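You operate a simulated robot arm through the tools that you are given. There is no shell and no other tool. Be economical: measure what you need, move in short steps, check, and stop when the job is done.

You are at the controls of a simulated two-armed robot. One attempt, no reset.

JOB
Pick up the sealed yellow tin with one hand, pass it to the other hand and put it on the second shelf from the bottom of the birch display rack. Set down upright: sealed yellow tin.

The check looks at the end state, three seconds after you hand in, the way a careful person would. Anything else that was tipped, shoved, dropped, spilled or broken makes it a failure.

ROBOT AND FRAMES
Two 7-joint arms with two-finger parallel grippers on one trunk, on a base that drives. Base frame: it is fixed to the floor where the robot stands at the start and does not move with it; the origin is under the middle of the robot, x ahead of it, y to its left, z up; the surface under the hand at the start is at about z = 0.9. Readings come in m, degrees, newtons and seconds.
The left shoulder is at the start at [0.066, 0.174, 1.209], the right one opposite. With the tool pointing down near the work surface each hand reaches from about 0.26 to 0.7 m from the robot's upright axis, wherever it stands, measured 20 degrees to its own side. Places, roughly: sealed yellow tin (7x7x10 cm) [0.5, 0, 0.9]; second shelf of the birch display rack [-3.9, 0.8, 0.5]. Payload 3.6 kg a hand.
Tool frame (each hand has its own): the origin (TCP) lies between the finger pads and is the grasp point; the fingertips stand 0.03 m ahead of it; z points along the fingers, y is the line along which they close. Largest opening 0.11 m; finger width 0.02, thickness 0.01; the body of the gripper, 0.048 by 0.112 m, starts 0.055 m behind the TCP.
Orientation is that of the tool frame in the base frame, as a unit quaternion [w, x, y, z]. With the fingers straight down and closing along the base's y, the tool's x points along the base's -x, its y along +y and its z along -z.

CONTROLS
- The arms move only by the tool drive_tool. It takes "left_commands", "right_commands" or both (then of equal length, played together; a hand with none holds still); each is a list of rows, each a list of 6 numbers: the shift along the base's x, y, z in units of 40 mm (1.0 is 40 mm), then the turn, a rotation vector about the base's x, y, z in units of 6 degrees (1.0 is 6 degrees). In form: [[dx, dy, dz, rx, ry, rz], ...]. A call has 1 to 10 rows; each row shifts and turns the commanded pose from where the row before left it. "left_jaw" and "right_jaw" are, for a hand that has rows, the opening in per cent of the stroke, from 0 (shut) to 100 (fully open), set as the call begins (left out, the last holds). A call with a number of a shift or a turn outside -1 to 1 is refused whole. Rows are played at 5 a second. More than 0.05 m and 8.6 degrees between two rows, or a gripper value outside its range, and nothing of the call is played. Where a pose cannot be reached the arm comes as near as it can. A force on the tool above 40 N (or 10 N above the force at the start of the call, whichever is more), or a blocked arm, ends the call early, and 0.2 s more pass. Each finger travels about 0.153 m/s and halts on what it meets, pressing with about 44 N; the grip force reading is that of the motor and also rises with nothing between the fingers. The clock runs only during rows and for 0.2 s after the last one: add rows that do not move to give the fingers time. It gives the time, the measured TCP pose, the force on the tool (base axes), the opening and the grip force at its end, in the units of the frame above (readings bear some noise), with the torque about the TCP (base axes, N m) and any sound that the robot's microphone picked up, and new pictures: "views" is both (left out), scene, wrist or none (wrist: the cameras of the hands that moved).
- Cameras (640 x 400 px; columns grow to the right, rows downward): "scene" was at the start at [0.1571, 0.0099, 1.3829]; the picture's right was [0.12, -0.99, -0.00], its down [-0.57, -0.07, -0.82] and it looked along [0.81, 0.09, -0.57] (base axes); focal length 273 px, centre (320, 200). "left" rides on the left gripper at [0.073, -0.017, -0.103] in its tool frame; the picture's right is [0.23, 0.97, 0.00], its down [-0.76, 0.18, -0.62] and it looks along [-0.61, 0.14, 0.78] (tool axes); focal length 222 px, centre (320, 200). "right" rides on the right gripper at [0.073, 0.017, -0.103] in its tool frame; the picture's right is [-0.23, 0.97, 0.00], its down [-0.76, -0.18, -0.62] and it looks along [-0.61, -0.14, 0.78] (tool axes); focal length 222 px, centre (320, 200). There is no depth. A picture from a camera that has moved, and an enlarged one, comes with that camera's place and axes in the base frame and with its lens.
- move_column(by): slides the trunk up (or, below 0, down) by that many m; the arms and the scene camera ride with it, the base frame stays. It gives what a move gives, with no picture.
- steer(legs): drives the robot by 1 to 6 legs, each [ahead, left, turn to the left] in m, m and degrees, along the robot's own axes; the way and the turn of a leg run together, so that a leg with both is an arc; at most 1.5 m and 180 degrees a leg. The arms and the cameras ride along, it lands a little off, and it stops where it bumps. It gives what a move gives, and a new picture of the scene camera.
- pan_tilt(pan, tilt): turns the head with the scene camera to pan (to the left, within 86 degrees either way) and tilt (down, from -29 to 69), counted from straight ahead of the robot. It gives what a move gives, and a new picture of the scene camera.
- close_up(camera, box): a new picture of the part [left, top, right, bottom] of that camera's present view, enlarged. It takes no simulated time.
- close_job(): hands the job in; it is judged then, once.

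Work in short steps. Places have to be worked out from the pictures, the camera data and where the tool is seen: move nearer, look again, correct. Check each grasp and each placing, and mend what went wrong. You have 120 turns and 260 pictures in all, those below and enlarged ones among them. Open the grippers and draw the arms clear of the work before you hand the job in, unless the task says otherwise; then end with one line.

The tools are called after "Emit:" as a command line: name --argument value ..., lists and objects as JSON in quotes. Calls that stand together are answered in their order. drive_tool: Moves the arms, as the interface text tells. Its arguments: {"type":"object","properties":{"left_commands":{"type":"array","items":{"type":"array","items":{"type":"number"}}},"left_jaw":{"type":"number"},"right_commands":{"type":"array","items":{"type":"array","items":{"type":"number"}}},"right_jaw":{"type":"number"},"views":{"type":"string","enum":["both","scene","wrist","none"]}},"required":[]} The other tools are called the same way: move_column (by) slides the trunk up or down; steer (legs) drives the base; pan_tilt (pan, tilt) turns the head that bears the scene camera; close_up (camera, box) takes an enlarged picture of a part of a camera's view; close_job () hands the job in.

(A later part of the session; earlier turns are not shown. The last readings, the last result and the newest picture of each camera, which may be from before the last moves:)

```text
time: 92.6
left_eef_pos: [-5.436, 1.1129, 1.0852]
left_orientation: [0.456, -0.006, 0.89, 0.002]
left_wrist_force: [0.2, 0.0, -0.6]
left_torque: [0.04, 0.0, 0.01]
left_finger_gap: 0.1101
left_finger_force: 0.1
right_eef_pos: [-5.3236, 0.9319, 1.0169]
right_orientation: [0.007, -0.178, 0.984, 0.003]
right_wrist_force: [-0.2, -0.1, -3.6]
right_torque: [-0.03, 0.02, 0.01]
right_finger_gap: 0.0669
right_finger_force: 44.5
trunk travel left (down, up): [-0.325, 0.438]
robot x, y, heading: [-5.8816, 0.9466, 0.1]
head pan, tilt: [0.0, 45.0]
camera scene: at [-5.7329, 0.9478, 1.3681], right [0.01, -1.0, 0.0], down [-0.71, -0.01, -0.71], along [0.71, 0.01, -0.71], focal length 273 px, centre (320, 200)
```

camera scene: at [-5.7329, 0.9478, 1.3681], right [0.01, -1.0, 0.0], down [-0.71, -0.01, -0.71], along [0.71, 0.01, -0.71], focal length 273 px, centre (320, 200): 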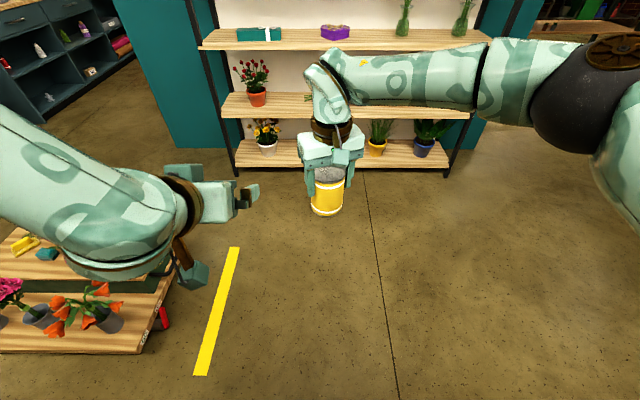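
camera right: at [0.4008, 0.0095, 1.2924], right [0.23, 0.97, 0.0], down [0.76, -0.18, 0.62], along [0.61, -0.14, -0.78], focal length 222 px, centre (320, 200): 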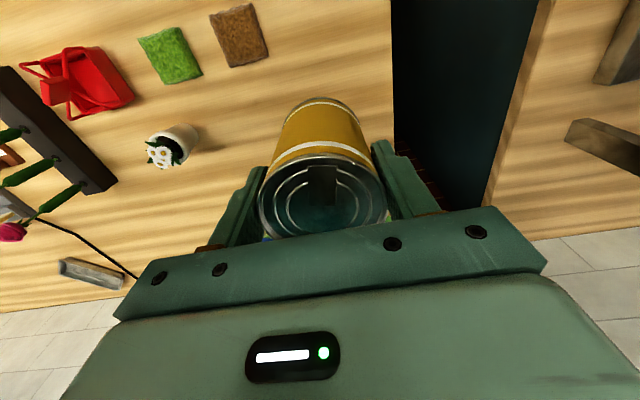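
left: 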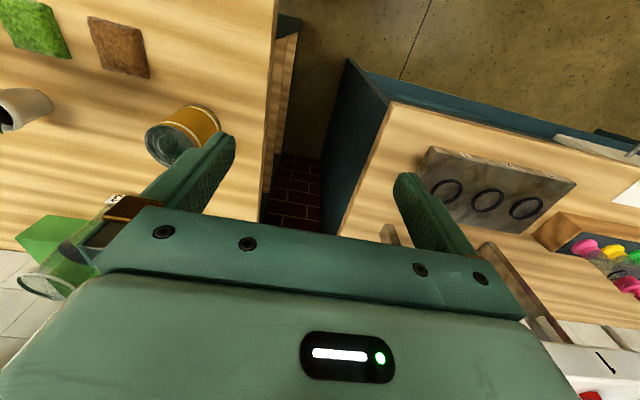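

Right limit is ≈0.56 m ahead. The left is cramped pointing straight ahead, so I'll have it come in at a 45° yaw from the left: yaw left −45° in place (drawing it slightly outward) and right −35° so the two finger pairs don't share contact points.

Emit:
drive_tool --right_commands '[[0, 0, 0.12, 0, 0, -0.73], [0, 0, 0.12, 0, 0, -0.73], [0, 0, 0.12, 0, 0, -0.73], [0, 0, 0.12, 0, 0, -0.73], [0, 0, 0.12, 0, 0, -0.73], [0, 0, 0.12, 0, 0, -0.73], [0, 0, 0.12, 0, 0, -0.73], [0, 0, 0.12, 0, 0, -0.73]]' --left_commands '[[-0.05, 0.1, 0, 0, 0, -0.94], [-0.05, 0.1, 0, 0, 0, -0.94], [-0.05, 0.1, 0, 0, 0, -0.94], [-0.05, 0.1, 0, 0, 0, -0.94], [0, 0.1, 0, 0, 0, -0.94], [0, 0, 0, 0, 0, -0.94], [0, 0, 0, 0, 0, -0.94], [0, 0, 0, 0, 0, -0.94]]' --views "both"

```text
time: 94.4
left_eef_pos: [-5.4319, 1.1296, 1.111]
left_orientation: [0.428, 0.337, 0.819, -0.181]
left_wrist_force: [-0.3, 0.4, 0.4]
left_torque: [-0.04, -0.01, -0.03]
left_finger_gap: 0.1099
left_finger_force: 0.1
left hand out of reach, approached as far as the arm can: row 1, 2
right_eef_pos: [-5.3228, 0.9314, 1.0548]
right_orientation: [0.008, 0.127, 0.992, 0.001]
right_wrist_force: [0.5, 0.4, -3.6]
right_torque: [0.0, 0.04, 0.02]
right_finger_gap: 0.067
right_finger_force: 43.9
trunk travel left (down, up): [-0.325, 0.438]
robot x, y, heading: [-5.8811, 0.9496, 0.4]
head pan, tilt: [0.0, 45.0]
camera scene: at [-5.7329, 0.9483, 1.368], right [0.01, -1.0, 0.0], down [-0.71, -0.01, -0.71], along [0.71, 0.0, -0.71], focal length 273 px, centre (320, 200)
camera right: at [-5.3903, 0.9669, 1.1561], right [0.47, 0.89, 0.01], down [0.68, -0.36, 0.63], along [0.56, -0.29, -0.77], focal length 222 px, centre (320, 200)
camera left: at [-5.5332, 1.2059, 1.1107], right [0.6, 0.78, -0.19], down [0.08, 0.19, 0.98], along [0.8, -0.6, 0.05], focal length 222 px, centre (320, 200)
```

scene: 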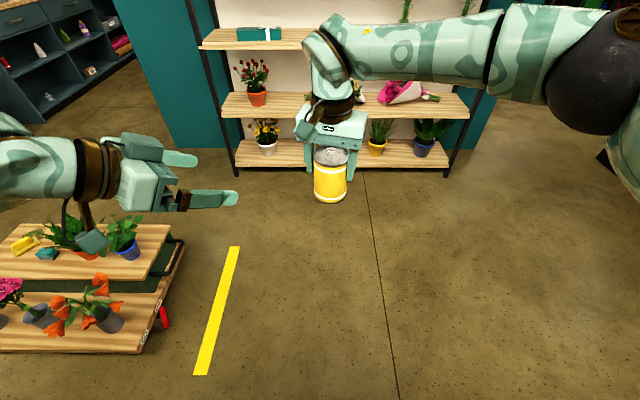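
right: 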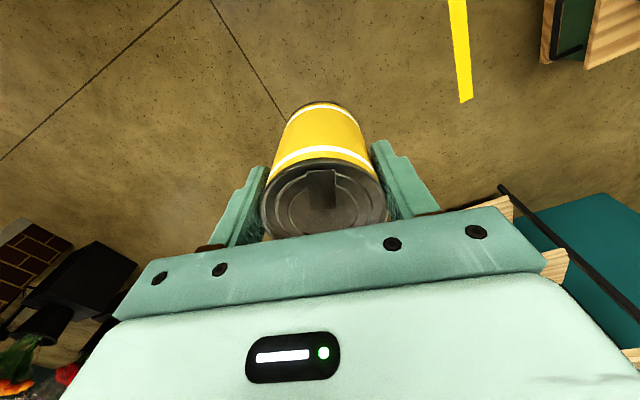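
left: 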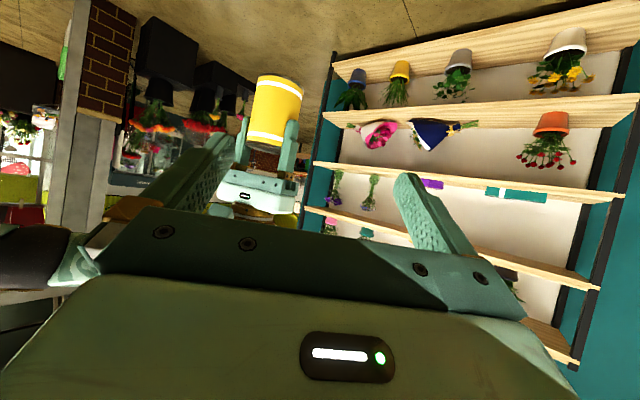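

The left camera shows the tin well placed in front. Tin axis ≈ (-5.324, 0.935), bottom ≈ 0.968. I'll bring the left hand to the pre-grasp 0.11 m short of it, with fingers at lower-tin height.

Emit:
drive_tool --left_commands '[[0.19, -0.73, -0.645, 0, 0, 0], [0.19, -0.73, -0.645, 0, 0, 0], [0.19, -0.73, -0.645, 0, 0, 0], [0.19, -0.73, -0.645, 0, 0, 0], [0, 0, 0, 0, 0, 0]]' --left_jaw 100

```text
time: 95.6
left_eef_pos: [-5.4035, 1.0125, 1.0087]
left_orientation: [0.426, 0.337, 0.819, -0.182]
left_wrist_force: [-0.1, 0.0, 0.1]
left_torque: [-0.01, -0.01, -0.01]
left_finger_gap: 0.1101
left_finger_force: 0.1
right_eef_pos: [-5.3242, 0.9325, 1.0542]
right_orientation: [0.007, 0.127, 0.992, 0.001]
right_wrist_force: [0.1, 0.7, -2.7]
right_torque: [0.0, 0.03, -0.03]
right_finger_gap: 0.0666
right_finger_force: 44.0
trunk travel left (down, up): [-0.325, 0.438]
robot x, y, heading: [-5.886, 0.9472, 0.4]
head pan, tilt: [0.0, 45.0]
camera scene: at [-5.7334, 0.9483, 1.3681], right [0.01, -1.0, 0.0], down [-0.71, -0.01, -0.71], along [0.71, 0.01, -0.71], focal length 273 px, centre (320, 200)
camera left: at [-5.5036, 1.0887, 1.0088], right [0.59, 0.78, -0.2], down [0.08, 0.19, 0.98], along [0.8, -0.6, 0.05], focal length 222 px, centre (320, 200)
```

scene: 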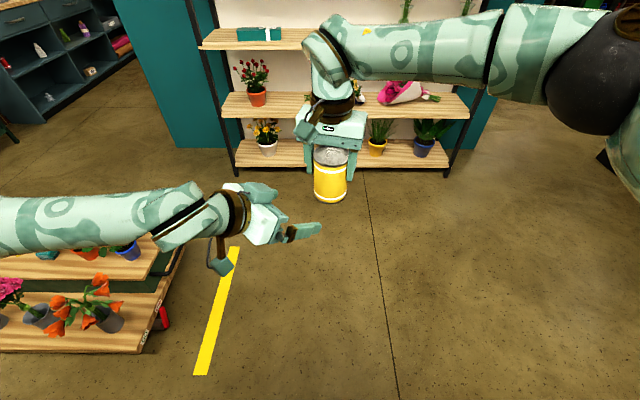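
left: 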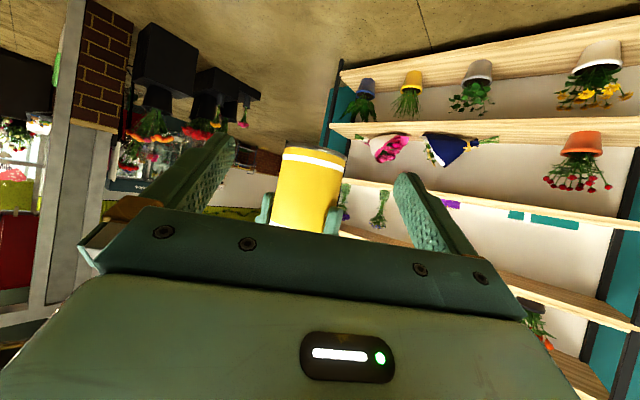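

The tin is centred between the left fingers. I'll advance ~0.095 m along the approach.

Emit:
drive_tool --left_commands '[[0.42, -0.42, 0, 0, 0, 0], [0.42, -0.42, 0, 0, 0, 0], [0.42, -0.42, 0, 0, 0, 0], [0.42, -0.42, 0, 0, 0, 0], [0, 0, 0, 0, 0, 0]]'

Emit:
close_up --camera "scene" --box '[240, 90, 400, 240]'

```text
time: 96.8
left_eef_pos: [-5.3333, 0.946, 1.0118]
left_orientation: [0.426, 0.337, 0.819, -0.181]
left_wrist_force: [-0.9, -0.3, 0.2]
left_torque: [0.03, 0.0, -0.03]
left_finger_gap: 0.1101
left_finger_force: 0.1
right_eef_pos: [-5.3226, 0.932, 1.0544]
right_orientation: [0.008, 0.126, 0.992, 0.0]
right_wrist_force: [-0.3, -1.0, -3.3]
right_torque: [0.0, 0.01, 0.0]
right_finger_gap: 0.0668
right_finger_force: 44.4
trunk travel left (down, up): [-0.325, 0.438]
robot x, y, heading: [-5.8845, 0.9472, 0.2]
head pan, tilt: [0.0, 45.0]
camera scene: at [-5.7331, 0.9482, 1.368], right [0.01, -1.0, 0.0], down [-0.71, -0.01, -0.71], along [0.71, 0.01, -0.71], focal length 273 px, centre (320, 200)
camera left: at [-5.434, 1.0226, 1.0103], right [0.59, 0.78, -0.19], down [0.08, 0.19, 0.98], along [0.8, -0.6, 0.05], focal length 222 px, centre (320, 200)
```

scene: 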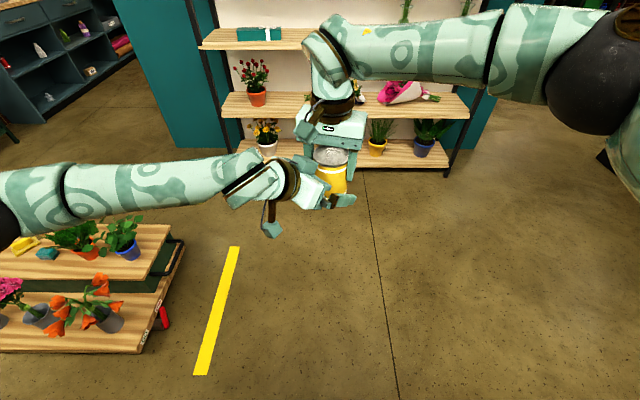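
left: 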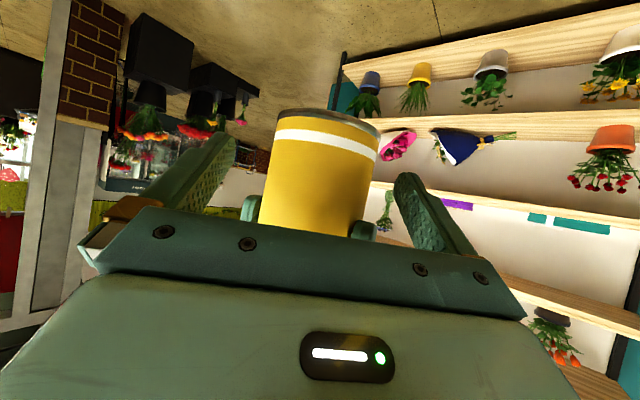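

```text
2.67 times, centred on (320, 165) of scene
camera zoom: at [-5.7331, 0.9482, 1.368], right [0.01, -1.0, 0.0], down [-0.71, -0.01, -0.71], along [0.71, 0.01, -0.71], focal length 727 px, centre (320, 293)
```

zoom: 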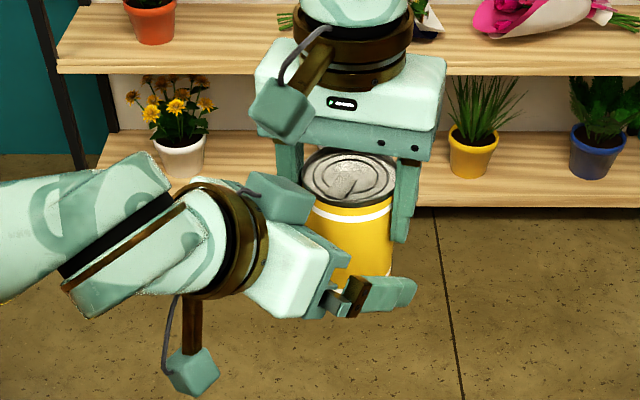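

Finger pairs are clear of each other and the tin is centred. Closing the left gripper.

Emit:
drive_tool --left_commands '[[0, 0, 0, 0, 0, 0], [0, 0, 0, 0, 0, 0], [0, 0, 0, 0, 0, 0], [0, 0, 0, 0, 0, 0]]' --left_jaw 0 --views "wrist"

Emit:
close_up --camera "scene" --box '[260, 110, 380, 220]'

```text
time: 97.8
left_eef_pos: [-5.333, 0.9464, 1.0105]
left_orientation: [0.426, 0.336, 0.821, -0.179]
left_wrist_force: [15.5, 11.5, -5.2]
left_torque: [-0.79, 0.89, -1.21]
left_finger_gap: 0.0679
left_finger_force: 44.0
right_eef_pos: [-5.3238, 0.9321, 1.0547]
right_orientation: [0.007, 0.125, 0.992, 0.0]
right_wrist_force: [-15.2, -11.1, 2.0]
right_torque: [0.38, -0.13, 1.53]
right_finger_gap: 0.0669
right_finger_force: 44.6
trunk travel left (down, up): [-0.325, 0.438]
robot x, y, heading: [-5.8852, 0.9477, 0.6]
head pan, tilt: [0.0, 45.0]
camera left: at [-5.4334, 1.0232, 1.01], right [0.59, 0.78, -0.19], down [0.08, 0.18, 0.98], along [0.8, -0.59, 0.05], focal length 222 px, centre (320, 200)
```

left: 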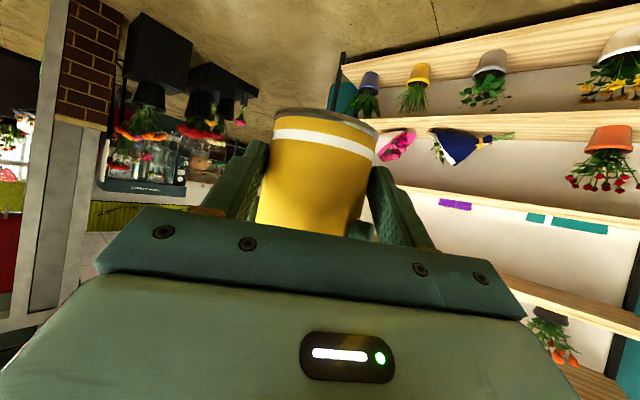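

```text
3.64 times, centred on (320, 165) of scene
camera zoom: at [-5.7328, 0.9478, 1.368], right [0.01, -1.0, 0.0], down [-0.71, -0.01, -0.71], along [0.71, 0.01, -0.71], focal length 992 px, centre (320, 327)
```

zoom: 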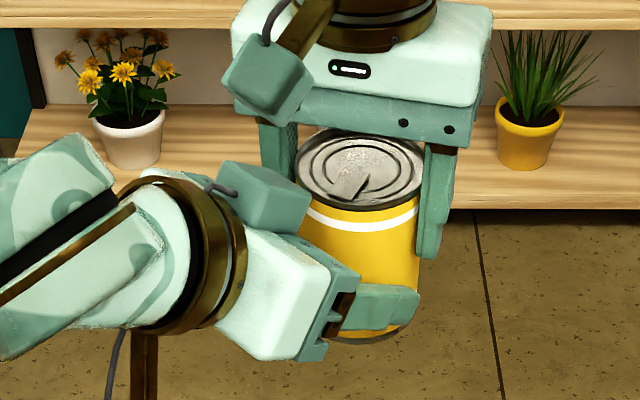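

Left holds (0.068 m, 44 N) with some cross-force between the hands. I'll yield the left 2–3 mm along that force to relieve it before releasing.

Emit:
drive_tool --left_commands '[[0.05, 0.04, 0, 0, 0, 0], [0, 0, 0, 0, 0, 0]]' --views "none"

```text
time: 98.4
left_eef_pos: [-5.3324, 0.9484, 1.0106]
left_orientation: [0.427, 0.336, 0.82, -0.18]
left_wrist_force: [12.8, 6.3, -2.4]
left_torque: [-0.58, 0.09, 0.06]
left_finger_gap: 0.0677
left_finger_force: 44.0
right_eef_pos: [-5.3241, 0.9316, 1.0539]
right_orientation: [0.007, 0.128, 0.992, 0.001]
right_wrist_force: [-13.1, -5.9, 3.0]
right_torque: [0.41, 0.51, 0.24]
right_finger_gap: 0.0668
right_finger_force: 44.0
trunk travel left (down, up): [-0.325, 0.438]
robot x, y, heading: [-5.8822, 0.9475, 0.4]
head pan, tilt: [0.0, 45.0]
```

Force is dropping; one more small yield in the same direction.

Emit:
drive_tool --left_commands '[[0.06, 0.035, 0, 0, 0, 0], [0, 0, 0, 0, 0, 0]]' --views "none"

```text
time: 99.0
left_eef_pos: [-5.3318, 0.9465, 1.0106]
left_orientation: [0.427, 0.338, 0.819, -0.181]
left_wrist_force: [-4.3, -2.3, 1.3]
left_torque: [-0.51, -0.9, 0.69]
left_finger_gap: 0.0676
left_finger_force: 44.7
right_eef_pos: [-5.3226, 0.9315, 1.0545]
right_orientation: [0.008, 0.127, 0.992, 0.001]
right_wrist_force: [3.7, 1.9, -4.5]
right_torque: [0.55, 0.75, -0.75]
right_finger_gap: 0.0668
right_finger_force: 43.9
trunk travel left (down, up): [-0.325, 0.438]
robot x, y, heading: [-5.8836, 0.9469, 0.4]
head pan, tilt: [0.0, 45.0]
```

Cross-force is nearly gone. Opening the right gripper moderately.

Emit:
drive_tool --right_commands '[[0, 0, 0, 0, 0, 0], [0, 0, 0, 0, 0, 0]]' --right_jaw 82 --views "none"

Emit:
close_up --camera "scene" --box '[260, 110, 380, 220]'

```text
time: 99.6
left_eef_pos: [-5.3294, 0.9512, 1.0082]
left_orientation: [0.424, 0.335, 0.822, -0.179]
left_wrist_force: [3.1, 21.3, -8.8]
left_torque: [-0.57, 0.27, 0.29]
left_finger_gap: 0.0676
left_finger_force: 44.0
right_eef_pos: [-5.3221, 0.9315, 1.0556]
right_orientation: [0.009, 0.127, 0.992, 0.001]
right_wrist_force: [-4.5, -19.9, 9.0]
right_torque: [-0.21, 0.04, -0.04]
right_finger_gap: 0.0799
right_finger_force: 0.1
trunk travel left (down, up): [-0.325, 0.438]
robot x, y, heading: [-5.8847, 0.9493, 0.3]
head pan, tilt: [0.0, 45.0]
```

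```text
3.64 times, centred on (320, 165) of scene
camera zoom: at [-5.7328, 0.9478, 1.368], right [0.01, -1.0, 0.0], down [-0.71, -0.01, -0.71], along [0.71, 0.01, -0.71], focal length 992 px, centre (320, 327)
```

zoom: 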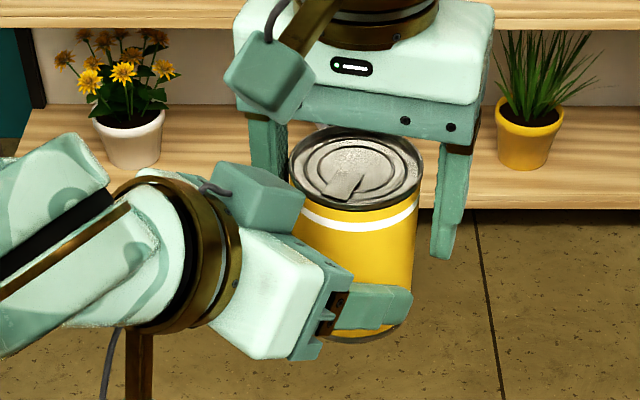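

The right's left finger is pressing on the left hand as it opens. I'll narrow it slightly to 72%, shift right −y 6 mm, and look.

Emit:
drive_tool --right_commands '[[0, -0.15, 0, 0, 0, 0], [0, 0, 0, 0, 0, 0]]' --right_jaw 73 --views "wrist"

Emit:
close_up --camera "scene" --box '[260, 110, 380, 220]'

```text
time: 100.2
left_eef_pos: [-5.331, 0.9468, 1.009]
left_orientation: [0.426, 0.338, 0.82, -0.181]
left_wrist_force: [0.8, 2.3, -8.9]
left_torque: [-0.18, 0.31, -0.01]
left_finger_gap: 0.0674
left_finger_force: 44.1
right_eef_pos: [-5.3235, 0.9266, 1.0547]
right_orientation: [0.008, 0.125, 0.992, 0.001]
right_wrist_force: [-1.0, -2.5, 7.3]
right_torque: [0.28, -0.11, 0.05]
right_finger_gap: 0.0792
right_finger_force: 0.0
trunk travel left (down, up): [-0.325, 0.438]
robot x, y, heading: [-5.8841, 0.9477, 0.2]
head pan, tilt: [0.0, 45.0]
camera right: at [-5.3906, 0.9611, 1.1563], right [0.46, 0.89, 0.01], down [0.68, -0.36, 0.63], along [0.57, -0.29, -0.77], focal length 222 px, centre (320, 200)
```

right: 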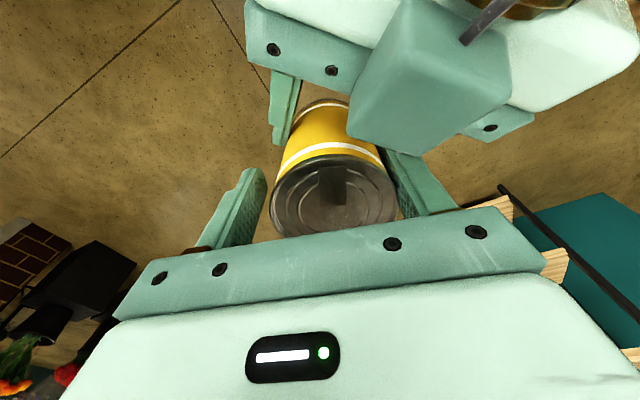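

```text
3.64 times, centred on (320, 165) of scene
camera zoom: at [-5.7328, 0.948, 1.368], right [0.01, -1.0, 0.0], down [-0.71, -0.01, -0.71], along [0.71, 0.01, -0.71], focal length 992 px, centre (320, 327)
```

zoom: 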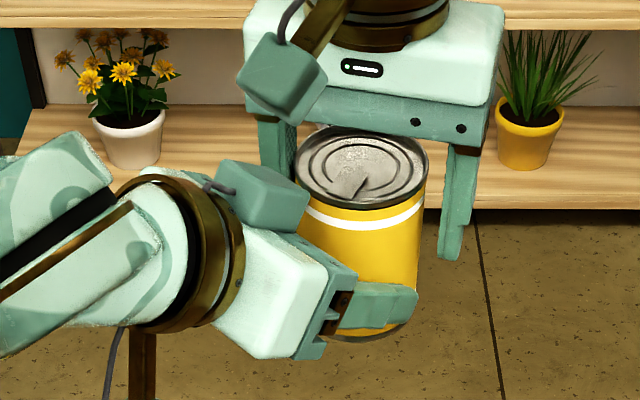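

Lateral force is now small (2 N). I'll raise the right hand slowly in small steps.

Emit:
drive_tool --right_commands '[[0, 0.02, 0.2, 0, 0, 0], [0, 0, 0.3, 0, 0, 0], [0, 0, 0.4, 0, 0, 0]]' --views "wrist"

Emit:
close_up --camera "scene" --box '[260, 110, 380, 220]'

```text
time: 101.0
left_eef_pos: [-5.3308, 0.9485, 1.011]
left_orientation: [0.427, 0.336, 0.82, -0.179]
left_wrist_force: [-1.3, -2.7, -0.4]
left_torque: [0.17, 0.01, -0.02]
left_finger_gap: 0.0674
left_finger_force: 43.7
right_eef_pos: [-5.3261, 0.9261, 1.0916]
right_orientation: [0.007, 0.126, 0.992, 0.001]
right_wrist_force: [-0.8, 2.0, -1.3]
right_torque: [0.03, 0.02, 0.02]
right_finger_gap: 0.0815
right_finger_force: 1.6
trunk travel left (down, up): [-0.325, 0.438]
robot x, y, heading: [-5.8844, 0.9477, 0.2]
head pan, tilt: [0.0, 45.0]
camera right: at [-5.3908, 0.9602, 1.193], right [0.46, 0.89, 0.01], down [0.68, -0.36, 0.63], along [0.56, -0.29, -0.77], focal length 222 px, centre (320, 200)
```

right: 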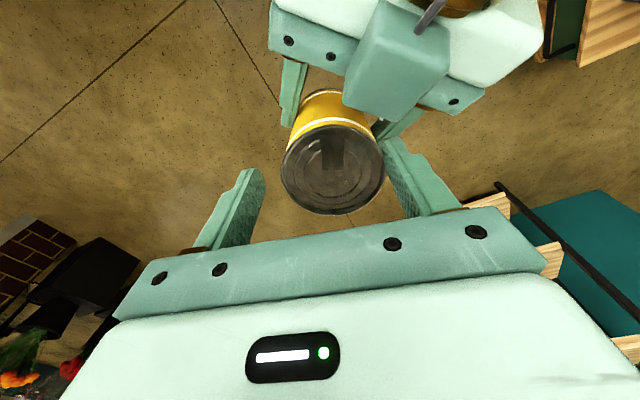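

```text
3.64 times, centred on (320, 165) of scene
camera zoom: at [-5.7332, 0.9479, 1.368], right [0.01, -1.0, 0.0], down [-0.71, -0.01, -0.71], along [0.71, 0.01, -0.71], focal length 992 px, centre (320, 327)
```

zoom: 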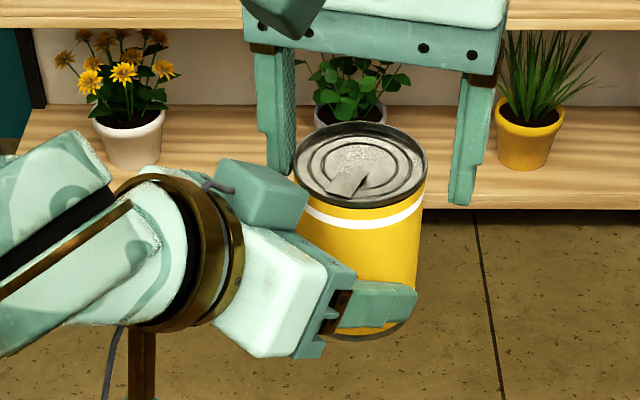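

Free; the tin stays upright in the left hand. I'll raise the right hand well clear and draw it back to its own side.

Emit:
drive_tool --right_commands '[[0, 0.0, 0.8, 0, 0, 0], [0, 0, 0.8, 0, 0, 0], [-0.6, -0.6, 0.3, 0, 0, 0], [-0.7, -0.7, 0, 0, 0, 0.3], [-0.7, -0.7, 0, 0, 0, 0.5], [-0.7, -0.7, 0, 0, 0, 0.5], [-0.7, -0.7, 0, 0, 0, 0.5], [-0.5, -0.7, 0, 0, 0, 0.5], [0, -0.7, 0, 0, 0, 0]]' --views "scene"

```text
time: 103.0
left_eef_pos: [-5.3292, 0.948, 1.0107]
left_orientation: [0.426, 0.337, 0.82, -0.181]
left_wrist_force: [0.5, -0.8, -0.9]
left_torque: [0.08, 0.08, 0.01]
left_finger_gap: 0.0672
left_finger_force: 43.8
right_eef_pos: [-5.4809, 0.7316, 1.1679]
right_orientation: [0.008, 0.005, 1.0, 0.003]
right_wrist_force: [-0.3, 0.1, 0.8]
right_torque: [0.0, 0.0, -0.01]
right_finger_gap: 0.0803
right_finger_force: 0.2
trunk travel left (down, up): [-0.325, 0.438]
robot x, y, heading: [-5.8814, 0.9477, 0.3]
head pan, tilt: [0.0, 45.0]
camera scene: at [-5.7328, 0.9468, 1.368], right [0.01, -1.0, 0.0], down [-0.71, 0.0, -0.71], along [0.71, 0.01, -0.71], focal length 273 px, centre (320, 200)
```

scene: 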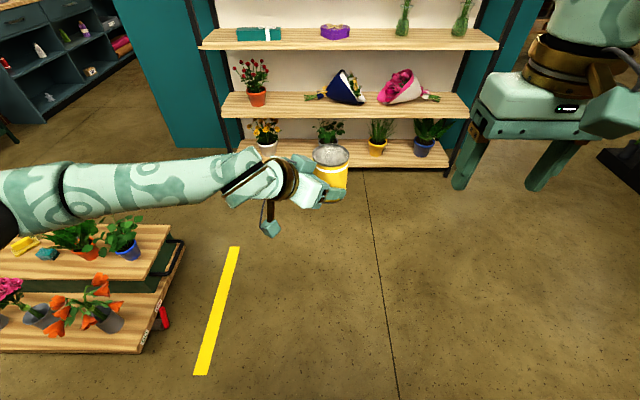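

Handover done. Now examine the second shelf: there's a gap between the red plant and the dark bouquet.

Emit:
close_up --camera "scene" --box '[210, 30, 370, 180]'

Emit:
close_up --camera "scene" --box '[340, 30, 500, 180]'

```text
2.67 times, centred on (290, 105) of scene
camera zoom: at [-5.7328, 0.9468, 1.368], right [0.01, -1.0, 0.0], down [-0.71, 0.0, -0.71], along [0.71, 0.01, -0.71], focal length 727 px, centre (400, 453)
```

zoom: 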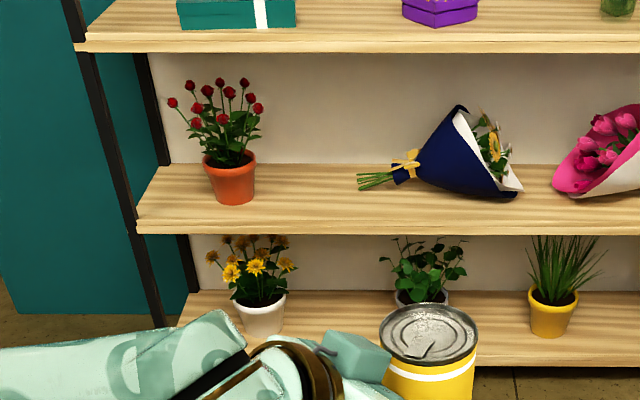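

```text
2.67 times, centred on (420, 105) of scene
camera zoom: at [-5.7328, 0.9468, 1.368], right [0.01, -1.0, 0.0], down [-0.71, 0.0, -0.71], along [0.71, 0.01, -0.71], focal length 727 px, centre (53, 453)
```

zoom: 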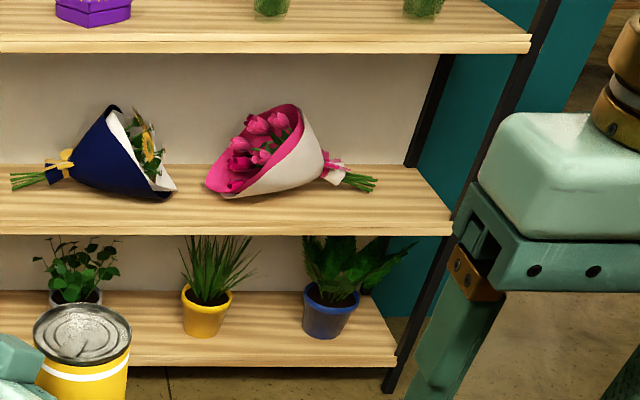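

The gap centre is y≈1.18 with ~0.24 m free. I'll lower the trunk fully for the 0.5 m shelf and pull the right hand back.

Emit:
move_column --by -0.32

Emit:
drive_tool --left_commands '[[0.1, 0.35, 0, 0, 0, 0.75], [0.1, 0.35, 0, 0, 0, 0.75], [0.1, 0.4, 0, 0, 0, 0.75], [0.1, 0.4, 0, 0, 0, 0.75], [0.1, 0.4, 0, 0, 0, 0.75], [0.1, 0.4, -0.1, 0, 0, 0.75], [0.1, 0.4, -0.1, 0, 0, 0.75], [0.1, 0.4, -0.1, 0, 0, 0.75], [0.1, 0.4, -0.1, 0, 0, 0.75], [0.1, 0.4, -0.1, 0, 0, 0.75]]' --right_commands '[[-0.2, -0.1, 0.3, 0, 0, 0], [-0.2, -0.1, 0.3, 0, 0, 0], [-0.2, -0.1, 0.3, 0, 0, 0], [-0.2, -0.1, 0.3, 0, 0, 0], [-0.2, -0.1, 0.3, 0, 0, 0], [0, 0, 0.3, 0, 0, 0], [0, 0, 0.3, 0, 0, 0], [0, 0, 0.3, 0, 0, 0], [0, 0, 0.3, 0, 0, 0], [0, 0, 0.3, 0, 0, 0]]'

```text
time: 106.2
left_eef_pos: [-5.3139, 0.9486, 0.5897]
left_orientation: [0.327, 0.313, 0.864, -0.219]
left_wrist_force: [-0.2, 0.2, 0.8]
left_torque: [0.1, 0.06, 0.02]
left_finger_gap: 0.0674
left_finger_force: 44.2
right_eef_pos: [-5.4805, 0.7344, 0.8462]
right_orientation: [0.008, 0.006, 1.0, 0.002]
right_wrist_force: [-0.3, -0.1, 0.4]
right_torque: [0.03, 0.01, 0.03]
right_finger_gap: 0.0802
right_finger_force: 0.2
trunk travel left (down, up): [-0.005, 0.758]
robot x, y, heading: [-5.8838, 0.9471, 0.1]
head pan, tilt: [0.0, 45.0]
```

```text
time: 108.4
left_eef_pos: [-5.3088, 1.1844, 0.5412]
left_orientation: [0.375, 0.091, 0.91, -0.151]
left_wrist_force: [-0.4, 0.0, 0.2]
left_torque: [0.05, 0.06, 0.0]
left_finger_gap: 0.0672
left_finger_force: 43.3
left hand out of reach, approached as far as the arm can: row 1, 2, 3, 4, 5, 6, 7, 8, 9, 10
right_eef_pos: [-5.5182, 0.7141, 0.9654]
right_orientation: [0.008, 0.006, 1.0, 0.002]
right_wrist_force: [0.3, -0.5, -0.2]
right_torque: [0.04, -0.01, 0.01]
right_finger_gap: 0.08
right_finger_force: 0.1
trunk travel left (down, up): [-0.005, 0.758]
robot x, y, heading: [-5.883, 0.9452, 0.2]
head pan, tilt: [0.0, 45.0]
camera scene: at [-5.556, 0.9492, 1.0303], right [0.01, -1.0, 0.0], down [-0.71, -0.01, -0.71], along [0.71, 0.01, -0.71], focal length 273 px, centre (320, 200)
camera right: at [-5.591, 0.7316, 1.0675], right [0.24, 0.97, 0.01], down [0.75, -0.19, 0.63], along [0.62, -0.15, -0.77], focal length 222 px, centre (320, 200)
camera left: at [-5.4321, 1.2072, 0.5617], right [0.11, 0.93, -0.36], down [0.17, 0.34, 0.92], along [0.98, -0.17, -0.12], focal length 222 px, centre (320, 200)
```

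scene: 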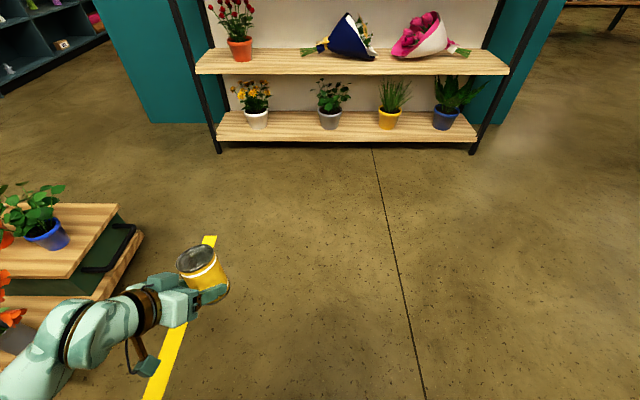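
right: 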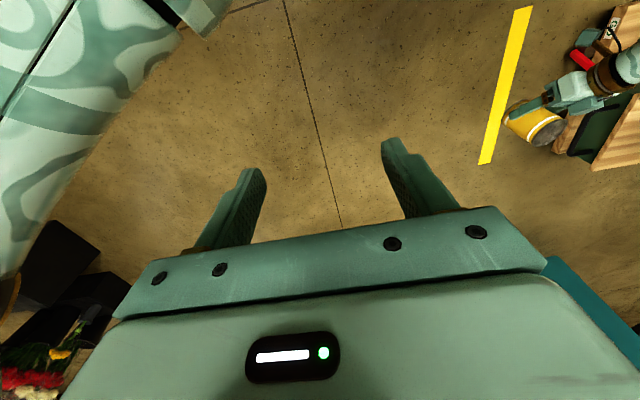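
left: 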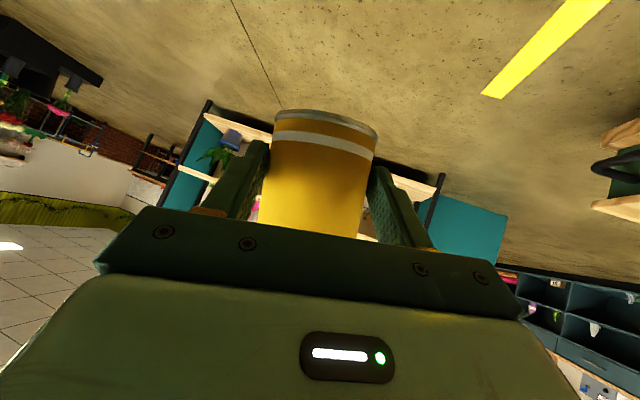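

Lowering leaned the trunk forward, so the left arm got cramped and the tin tilted a little. I'll extend the left hand forward and up while restoring the upright orientation (rotation ≈ [10.5, −10.5, 17.4]°).

Emit:
drive_tool --left_commands '[[0.75, -0.29, 0.33, 0, 0, 0], [0.75, -0.29, 0.33, 0.29, -0.29, 0.48], [0.75, -0.29, 0.33, 0.29, -0.29, 0.48], [0.75, -0.29, 0.33, 0.29, -0.29, 0.48], [0.75, -0.29, 0.33, 0.29, -0.29, 0.48], [0.75, -0.29, 0.33, 0.29, -0.29, 0.48], [0, 0, 0, 0.29, -0.29, 0.48], [0, 0, 0, 0, 0, 0]]'

```text
time: 110.2
left_eef_pos: [-5.284, 1.2594, 0.5635]
left_orientation: [0.411, 0.042, 0.906, -0.091]
left_wrist_force: [0.3, 0.8, -1.2]
left_torque: [-0.02, 0.09, 0.0]
left_finger_gap: 0.0671
left_finger_force: 44.7
left hand out of reach, approached as far as the arm can: row 1, 2, 3, 4, 5, 6, 7
right_eef_pos: [-5.5169, 0.715, 0.9655]
right_orientation: [0.008, 0.006, 1.0, 0.002]
right_wrist_force: [0.1, 0.1, -0.1]
right_torque: [0.0, 0.01, -0.01]
right_finger_gap: 0.08
right_finger_force: 0.1
trunk travel left (down, up): [-0.005, 0.758]
robot x, y, heading: [-5.8869, 0.9446, 0.4]
head pan, tilt: [0.0, 45.0]
camera scene: at [-5.5559, 0.9492, 1.0303], right [0.01, -1.0, 0.0], down [-0.71, -0.01, -0.71], along [0.71, 0.01, -0.71], focal length 273 px, centre (320, 200)
camera left: at [-5.4103, 1.263, 0.5777], right [0.0, 0.95, -0.3], down [0.07, 0.3, 0.95], along [1.0, -0.02, -0.07], focal length 222 px, centre (320, 200)
```

scene: 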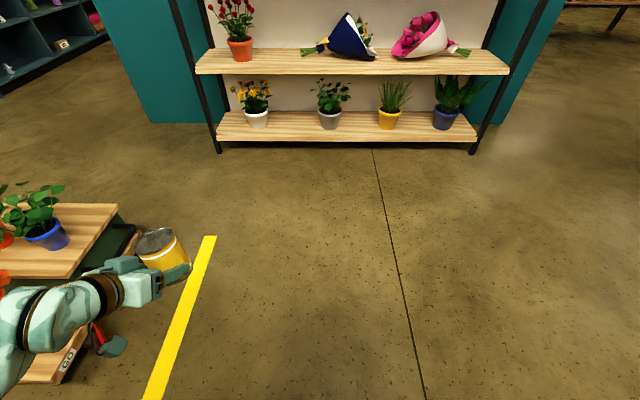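
left: 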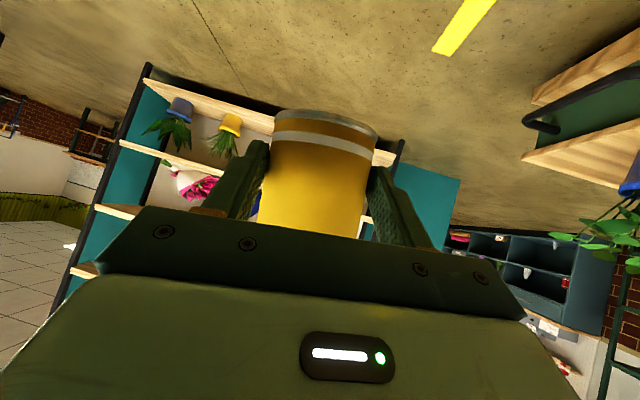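

The left arm is stuck in a cramped posture. I'll raise the trunk back up, then extend the arm forward before lowering.

Emit:
move_column --by 0.3

Emit:
drive_tool --left_commands '[[0, -0.5, 0.5, 0, 0, 0], [0, -0.5, 0.5, 0, 0, 0], [0.3, -0.5, 0.3, 0, 0, 0], [0.3, -0.5, 0.3, 0, 0, 0]]'

```text
time: 113.2
left_eef_pos: [-5.2836, 1.2613, 0.8657]
left_orientation: [0.41, 0.042, 0.907, -0.091]
left_wrist_force: [-0.4, 0.6, -0.6]
left_torque: [0.0, 0.05, -0.02]
left_finger_gap: 0.0671
left_finger_force: 43.4
right_eef_pos: [-5.5182, 0.7142, 1.2667]
right_orientation: [0.007, 0.006, 1.0, 0.001]
right_wrist_force: [0.9, -0.3, -0.5]
right_torque: [-0.02, -0.01, -0.01]
right_finger_gap: 0.0804
right_finger_force: 0.0
trunk travel left (down, up): [-0.305, 0.458]
robot x, y, heading: [-5.8835, 0.9463, 0.2]
head pan, tilt: [0.0, 45.0]
```

```text
time: 114.2
left_eef_pos: [-5.2614, 1.1804, 0.9293]
left_orientation: [0.411, 0.041, 0.906, -0.09]
left_wrist_force: [0.3, -0.5, -0.3]
left_torque: [0.0, 0.09, 0.02]
left_finger_gap: 0.0672
left_finger_force: 43.8
right_eef_pos: [-5.5192, 0.7145, 1.2665]
right_orientation: [0.007, 0.006, 1.0, 0.001]
right_wrist_force: [-0.1, -0.8, 0.1]
right_torque: [0.02, 0.02, 0.01]
right_finger_gap: 0.0803
right_finger_force: 0.0
trunk travel left (down, up): [-0.305, 0.458]
robot x, y, heading: [-5.8892, 0.945, 0.7]
head pan, tilt: [0.0, 45.0]
camera scene: at [-5.7249, 0.9474, 1.3476], right [0.01, -1.0, 0.0], down [-0.71, -0.01, -0.71], along [0.71, 0.01, -0.71], focal length 273 px, centre (320, 200)
camera left: at [-5.3875, 1.1835, 0.9431], right [0.0, 0.95, -0.3], down [0.07, 0.3, 0.95], along [1.0, -0.02, -0.07], focal length 222 px, centre (320, 200)
```

scene: 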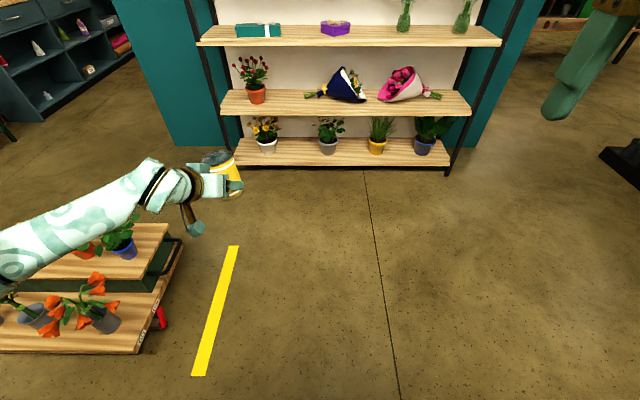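
left: 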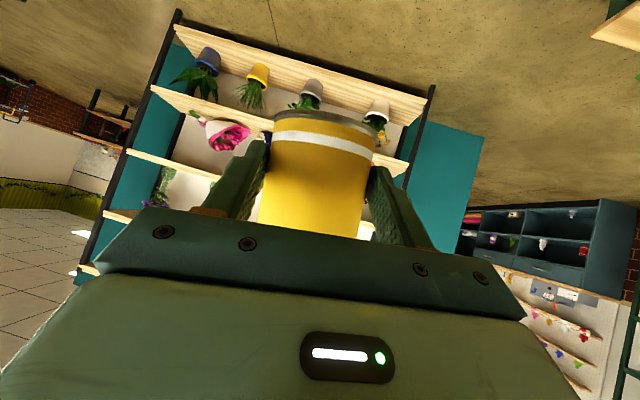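

Control is normal again. I'll straighten the tin (≈[6.9, −6.6, 9.0]°) here.

Emit:
drive_tool --left_commands '[[0.1, -0.4, 0.5, 0.39, -0.37, 0.5], [0.1, -0.4, 0.5, 0.39, -0.37, 0.5], [0.1, -0.4, 0, 0.38, -0.36, 0.49], [0, 0, 0, 0, 0, 0]]' --views "wrist"

Emit:
close_up --camera "scene" --box '[140, 90, 300, 240]'

```text
time: 115.2
left_eef_pos: [-5.2497, 1.1727, 0.9793]
left_orientation: [0.448, 0.015, 0.893, -0.03]
left_wrist_force: [0.6, -0.7, 0.0]
left_torque: [0.0, 0.07, 0.01]
left_finger_gap: 0.067
left_finger_force: 44.0
left hand out of reach, approached as far as the arm can: row 1, 2, 3
right_eef_pos: [-5.5194, 0.7146, 1.2668]
right_orientation: [0.009, 0.006, 1.0, 0.002]
right_wrist_force: [0.1, -0.4, 0.3]
right_torque: [0.01, 0.01, -0.01]
right_finger_gap: 0.0801
right_finger_force: 0.0
trunk travel left (down, up): [-0.305, 0.458]
robot x, y, heading: [-5.8799, 0.9485, 0.4]
head pan, tilt: [0.0, 45.0]
camera left: at [-5.3765, 1.1625, 0.9834], right [-0.08, 0.97, -0.22], down [-0.03, 0.22, 0.98], along [1.0, 0.09, 0.01], focal length 222 px, centre (320, 200)
```

left: 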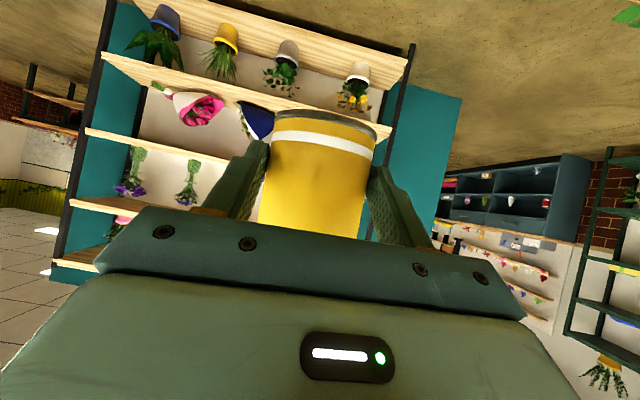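

```text
2.67 times, centred on (220, 165) of scene
camera zoom: at [-5.7252, 0.9472, 1.3476], right [0.01, -1.0, 0.0], down [-0.71, 0.0, -0.71], along [0.71, 0.01, -0.71], focal length 727 px, centre (587, 293)
```

zoom: 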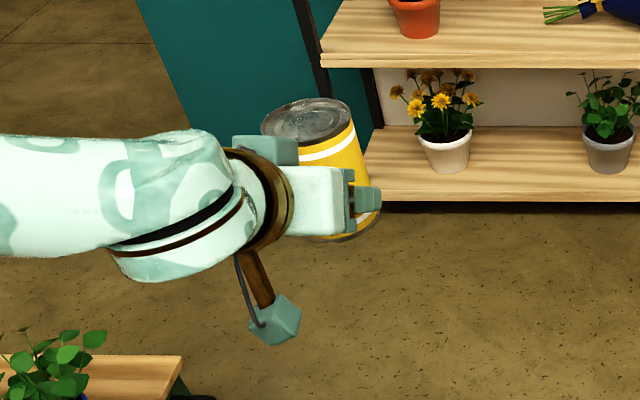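

The forearm comes in from the left, so the hand naturally points inward; I'll use a −35° yaw for placing. Re-aim to that orientation upright and move inward/forward.

Emit:
drive_tool --left_commands '[[0.29, -0.6, 0, 0.046, -0.067, -0.885], [0.29, -0.6, 0, 0.046, -0.067, -0.885], [0.29, -0.6, 0, 0.046, -0.067, -0.885], [0.29, -0.6, 0, 0.046, -0.067, -0.885], [0.29, -0.6, 0, 0.046, -0.067, -0.885], [0.29, -0.6, 0, 0.046, -0.067, -0.885], [0, 0, 0, 0, 0, 0]]' --views "scene"

```text
time: 116.8
left_eef_pos: [-5.1759, 1.0303, 0.9821]
left_orientation: [0.44, 0.268, 0.846, -0.139]
left_wrist_force: [0.4, 0.4, 0.6]
left_torque: [0.04, 0.09, -0.03]
left_finger_gap: 0.0672
left_finger_force: 44.0
right_eef_pos: [-5.519, 0.7153, 1.2674]
right_orientation: [0.008, 0.007, 1.0, 0.002]
right_wrist_force: [-0.5, 0.1, -0.2]
right_torque: [0.03, 0.02, 0.0]
right_finger_gap: 0.0803
right_finger_force: 0.0
trunk travel left (down, up): [-0.305, 0.458]
robot x, y, heading: [-5.8839, 0.9466, 0.5]
head pan, tilt: [0.0, 45.0]
camera scene: at [-5.7251, 0.9485, 1.3476], right [0.01, -1.0, 0.0], down [-0.71, -0.01, -0.71], along [0.71, 0.0, -0.71], focal length 273 px, centre (320, 200)
```

scene: 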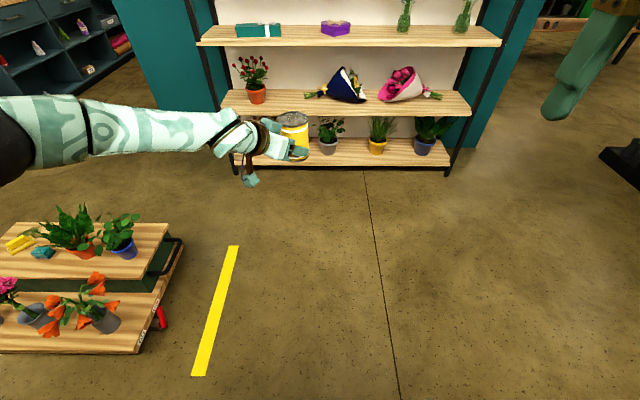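

Reached exactly and upright. Now lower the trunk partway and check the posture holds.

Emit:
move_column --by -0.15

```text
time: 118.5
left_eef_pos: [-5.1783, 1.0297, 0.8318]
left_orientation: [0.441, 0.267, 0.846, -0.14]
left_wrist_force: [-0.2, 0.5, 0.3]
left_torque: [0.04, 0.05, -0.01]
left_finger_gap: 0.067
left_finger_force: 44.4
right_eef_pos: [-5.5193, 0.7149, 1.1166]
right_orientation: [0.007, 0.007, 1.0, 0.002]
right_wrist_force: [0.3, 0.2, -0.2]
right_torque: [-0.02, 0.01, -0.05]
right_finger_gap: 0.0803
right_finger_force: 0.0
trunk travel left (down, up): [-0.155, 0.608]
robot x, y, heading: [-5.8831, 0.9427, 0.2]
head pan, tilt: [0.0, 45.0]
```

Holds. Lower the hand itself now to about z≈0.64, still well away from the rack.

Emit:
drive_tool --left_commands '[[0, 0, -0.8, 0, 0, 0], [0, 0, -0.8, 0, 0, 0], [0, 0, -0.8, 0, 0, 0], [0, 0, -0.8, 0, 0, 0], [0, 0, -0.8, 0, 0, 0], [0, 0, -0.8, 0, 0, 0], [0, 0, 0, 0, 0, 0]]'

```text
time: 120.1
left_eef_pos: [-5.1786, 1.0289, 0.6386]
left_orientation: [0.439, 0.267, 0.846, -0.139]
left_wrist_force: [-0.5, 0.3, -0.1]
left_torque: [0.04, 0.05, -0.02]
left_finger_gap: 0.0668
left_finger_force: 43.9
right_eef_pos: [-5.5193, 0.7155, 1.1156]
right_orientation: [0.008, 0.007, 1.0, 0.001]
right_wrist_force: [0.3, -0.8, 0.9]
right_torque: [0.03, 0.0, 0.01]
right_finger_gap: 0.0803
right_finger_force: 0.0
trunk travel left (down, up): [-0.155, 0.608]
robot x, y, heading: [-5.8859, 0.9476, 0.4]
head pan, tilt: [0.0, 45.0]
camera scene: at [-5.6496, 0.9483, 1.192], right [0.01, -1.0, 0.0], down [-0.71, -0.01, -0.71], along [0.71, 0.01, -0.71], focal length 273 px, centre (320, 200)
camera left: at [-5.2913, 1.0872, 0.6375], right [0.45, 0.87, -0.19], down [0.04, 0.19, 0.98], along [0.89, -0.45, 0.05], focal length 222 px, centre (320, 200)
```

scene: 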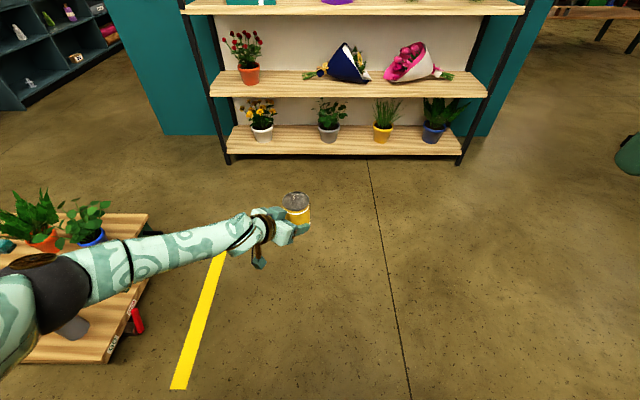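
left: 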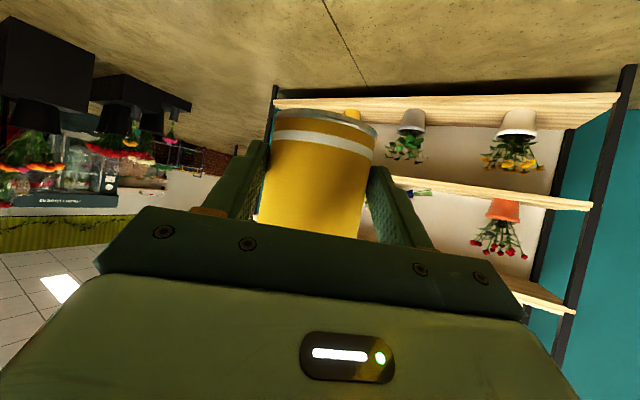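

Posture is good. The left elbow is near the bench plants' line (y≥1.6), so I drive forward with a right shift to keep clear, stopping short of the rack.

Emit:
steer --legs '[[0.1, -0.17, 0], [0.68, 0, 0]]'

```text
time: 125.1
left_eef_pos: [-4.3879, 0.8781, 0.6382]
left_orientation: [0.44, 0.263, 0.847, -0.138]
left_wrist_force: [0.2, 0.4, -0.3]
left_torque: [0.04, 0.1, -0.01]
left_finger_gap: 0.0668
left_finger_force: 44.2
right_eef_pos: [-4.7272, 0.5602, 1.1163]
right_orientation: [0.007, 0.003, 1.0, 0.002]
right_wrist_force: [1.0, -0.2, 0.4]
right_torque: [0.02, -0.01, 0.0]
right_finger_gap: 0.0802
right_finger_force: 0.1
trunk travel left (down, up): [-0.155, 0.608]
robot x, y, heading: [-5.0928, 0.7892, 0.8]
head pan, tilt: [0.0, 45.0]
camera scene: at [-4.8589, 0.7931, 1.1918], right [0.01, -1.0, 0.0], down [-0.71, -0.01, -0.71], along [0.71, 0.01, -0.71], focal length 273 px, centre (320, 200)
```

scene: 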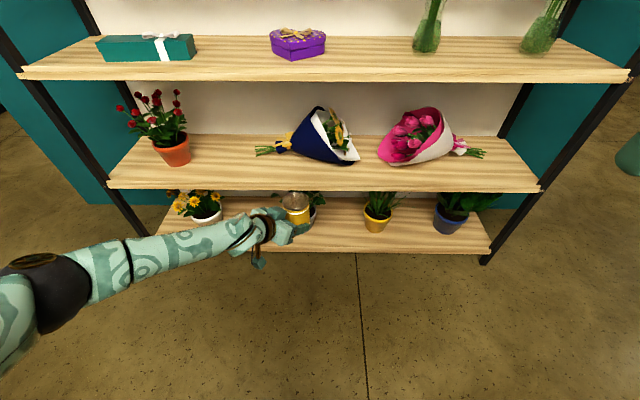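

Shelf-2 front edge ≈ x −4.085, top z ≈ 0.51; gap centre ≈ y 1.20. I'll go forward 0.12, strafe left 0.33 and look again.

Emit:
steer --legs '[[0.12, 0, -0.8], [0, 0.33, 0]]'

```text
time: 128.1
left_eef_pos: [-4.2681, 1.2009, 0.6378]
left_orientation: [0.438, 0.269, 0.846, -0.14]
left_wrist_force: [0.7, 0.4, -0.5]
left_torque: [0.02, 0.1, -0.02]
left_finger_gap: 0.0669
left_finger_force: 43.9
right_eef_pos: [-4.6095, 0.8872, 1.1162]
right_orientation: [0.008, 0.008, 1.0, 0.002]
right_wrist_force: [0.6, 0.1, 0.0]
right_torque: [0.02, -0.02, 0.05]
right_finger_gap: 0.0803
right_finger_force: 0.0
trunk travel left (down, up): [-0.155, 0.608]
robot x, y, heading: [-4.9775, 1.1219, 0.3]
head pan, tilt: [0.0, 45.0]
camera scene: at [-4.7401, 1.1217, 1.1919], right [0.0, -1.0, 0.0], down [-0.71, 0.0, -0.71], along [0.71, 0.0, -0.71], focal length 273 px, centre (320, 200)
```

scene: 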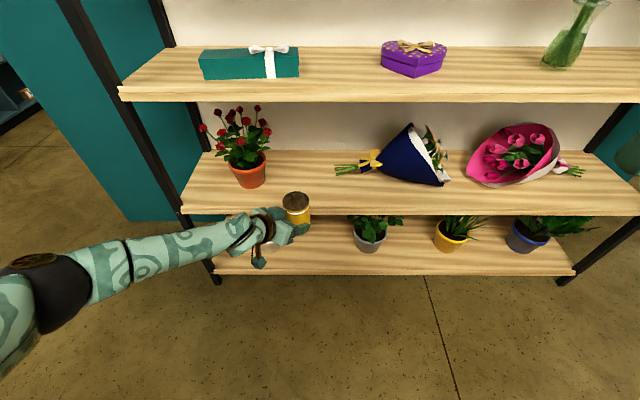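

The tin is lined up with the gap centre (y≈1.195). Zooming to check the shelf edge and the tin's uprightness.

Emit:
close_up --camera "scene" --box '[220, 130, 380, 280]'

Emit:
close_up --camera "left" --box '[0, 0, 640, 400]'

```text
2.67 times, centred on (300, 205) of scene
camera zoom: at [-4.7401, 1.1217, 1.1919], right [0.0, -1.0, 0.0], down [-0.71, 0.0, -0.71], along [0.71, 0.0, -0.71], focal length 727 px, centre (373, 187)
```

zoom: 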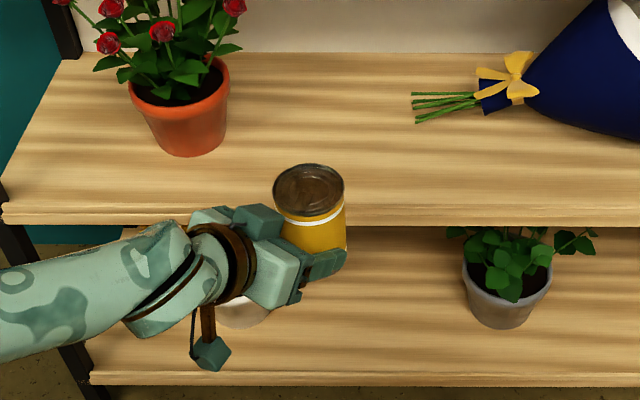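

```text
1.00 times, centred on (320, 200) of left (not enlarged: the box is as wide or as high as the picture)
camera zoom: at [-4.3814, 1.259, 0.6375], right [0.45, 0.87, -0.19], down [0.04, 0.19, 0.98], along [0.89, -0.45, 0.05], focal length 222 px, centre (320, 200)
```

zoom: 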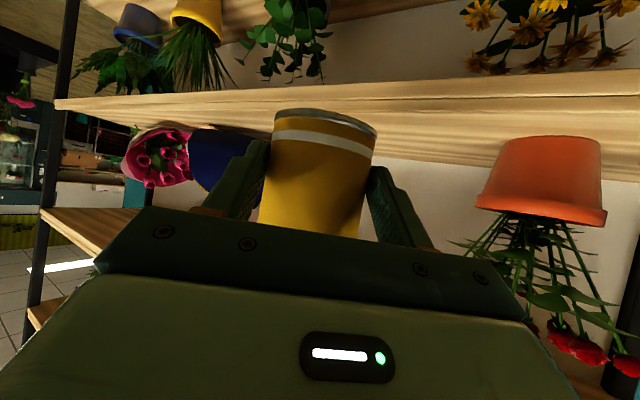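

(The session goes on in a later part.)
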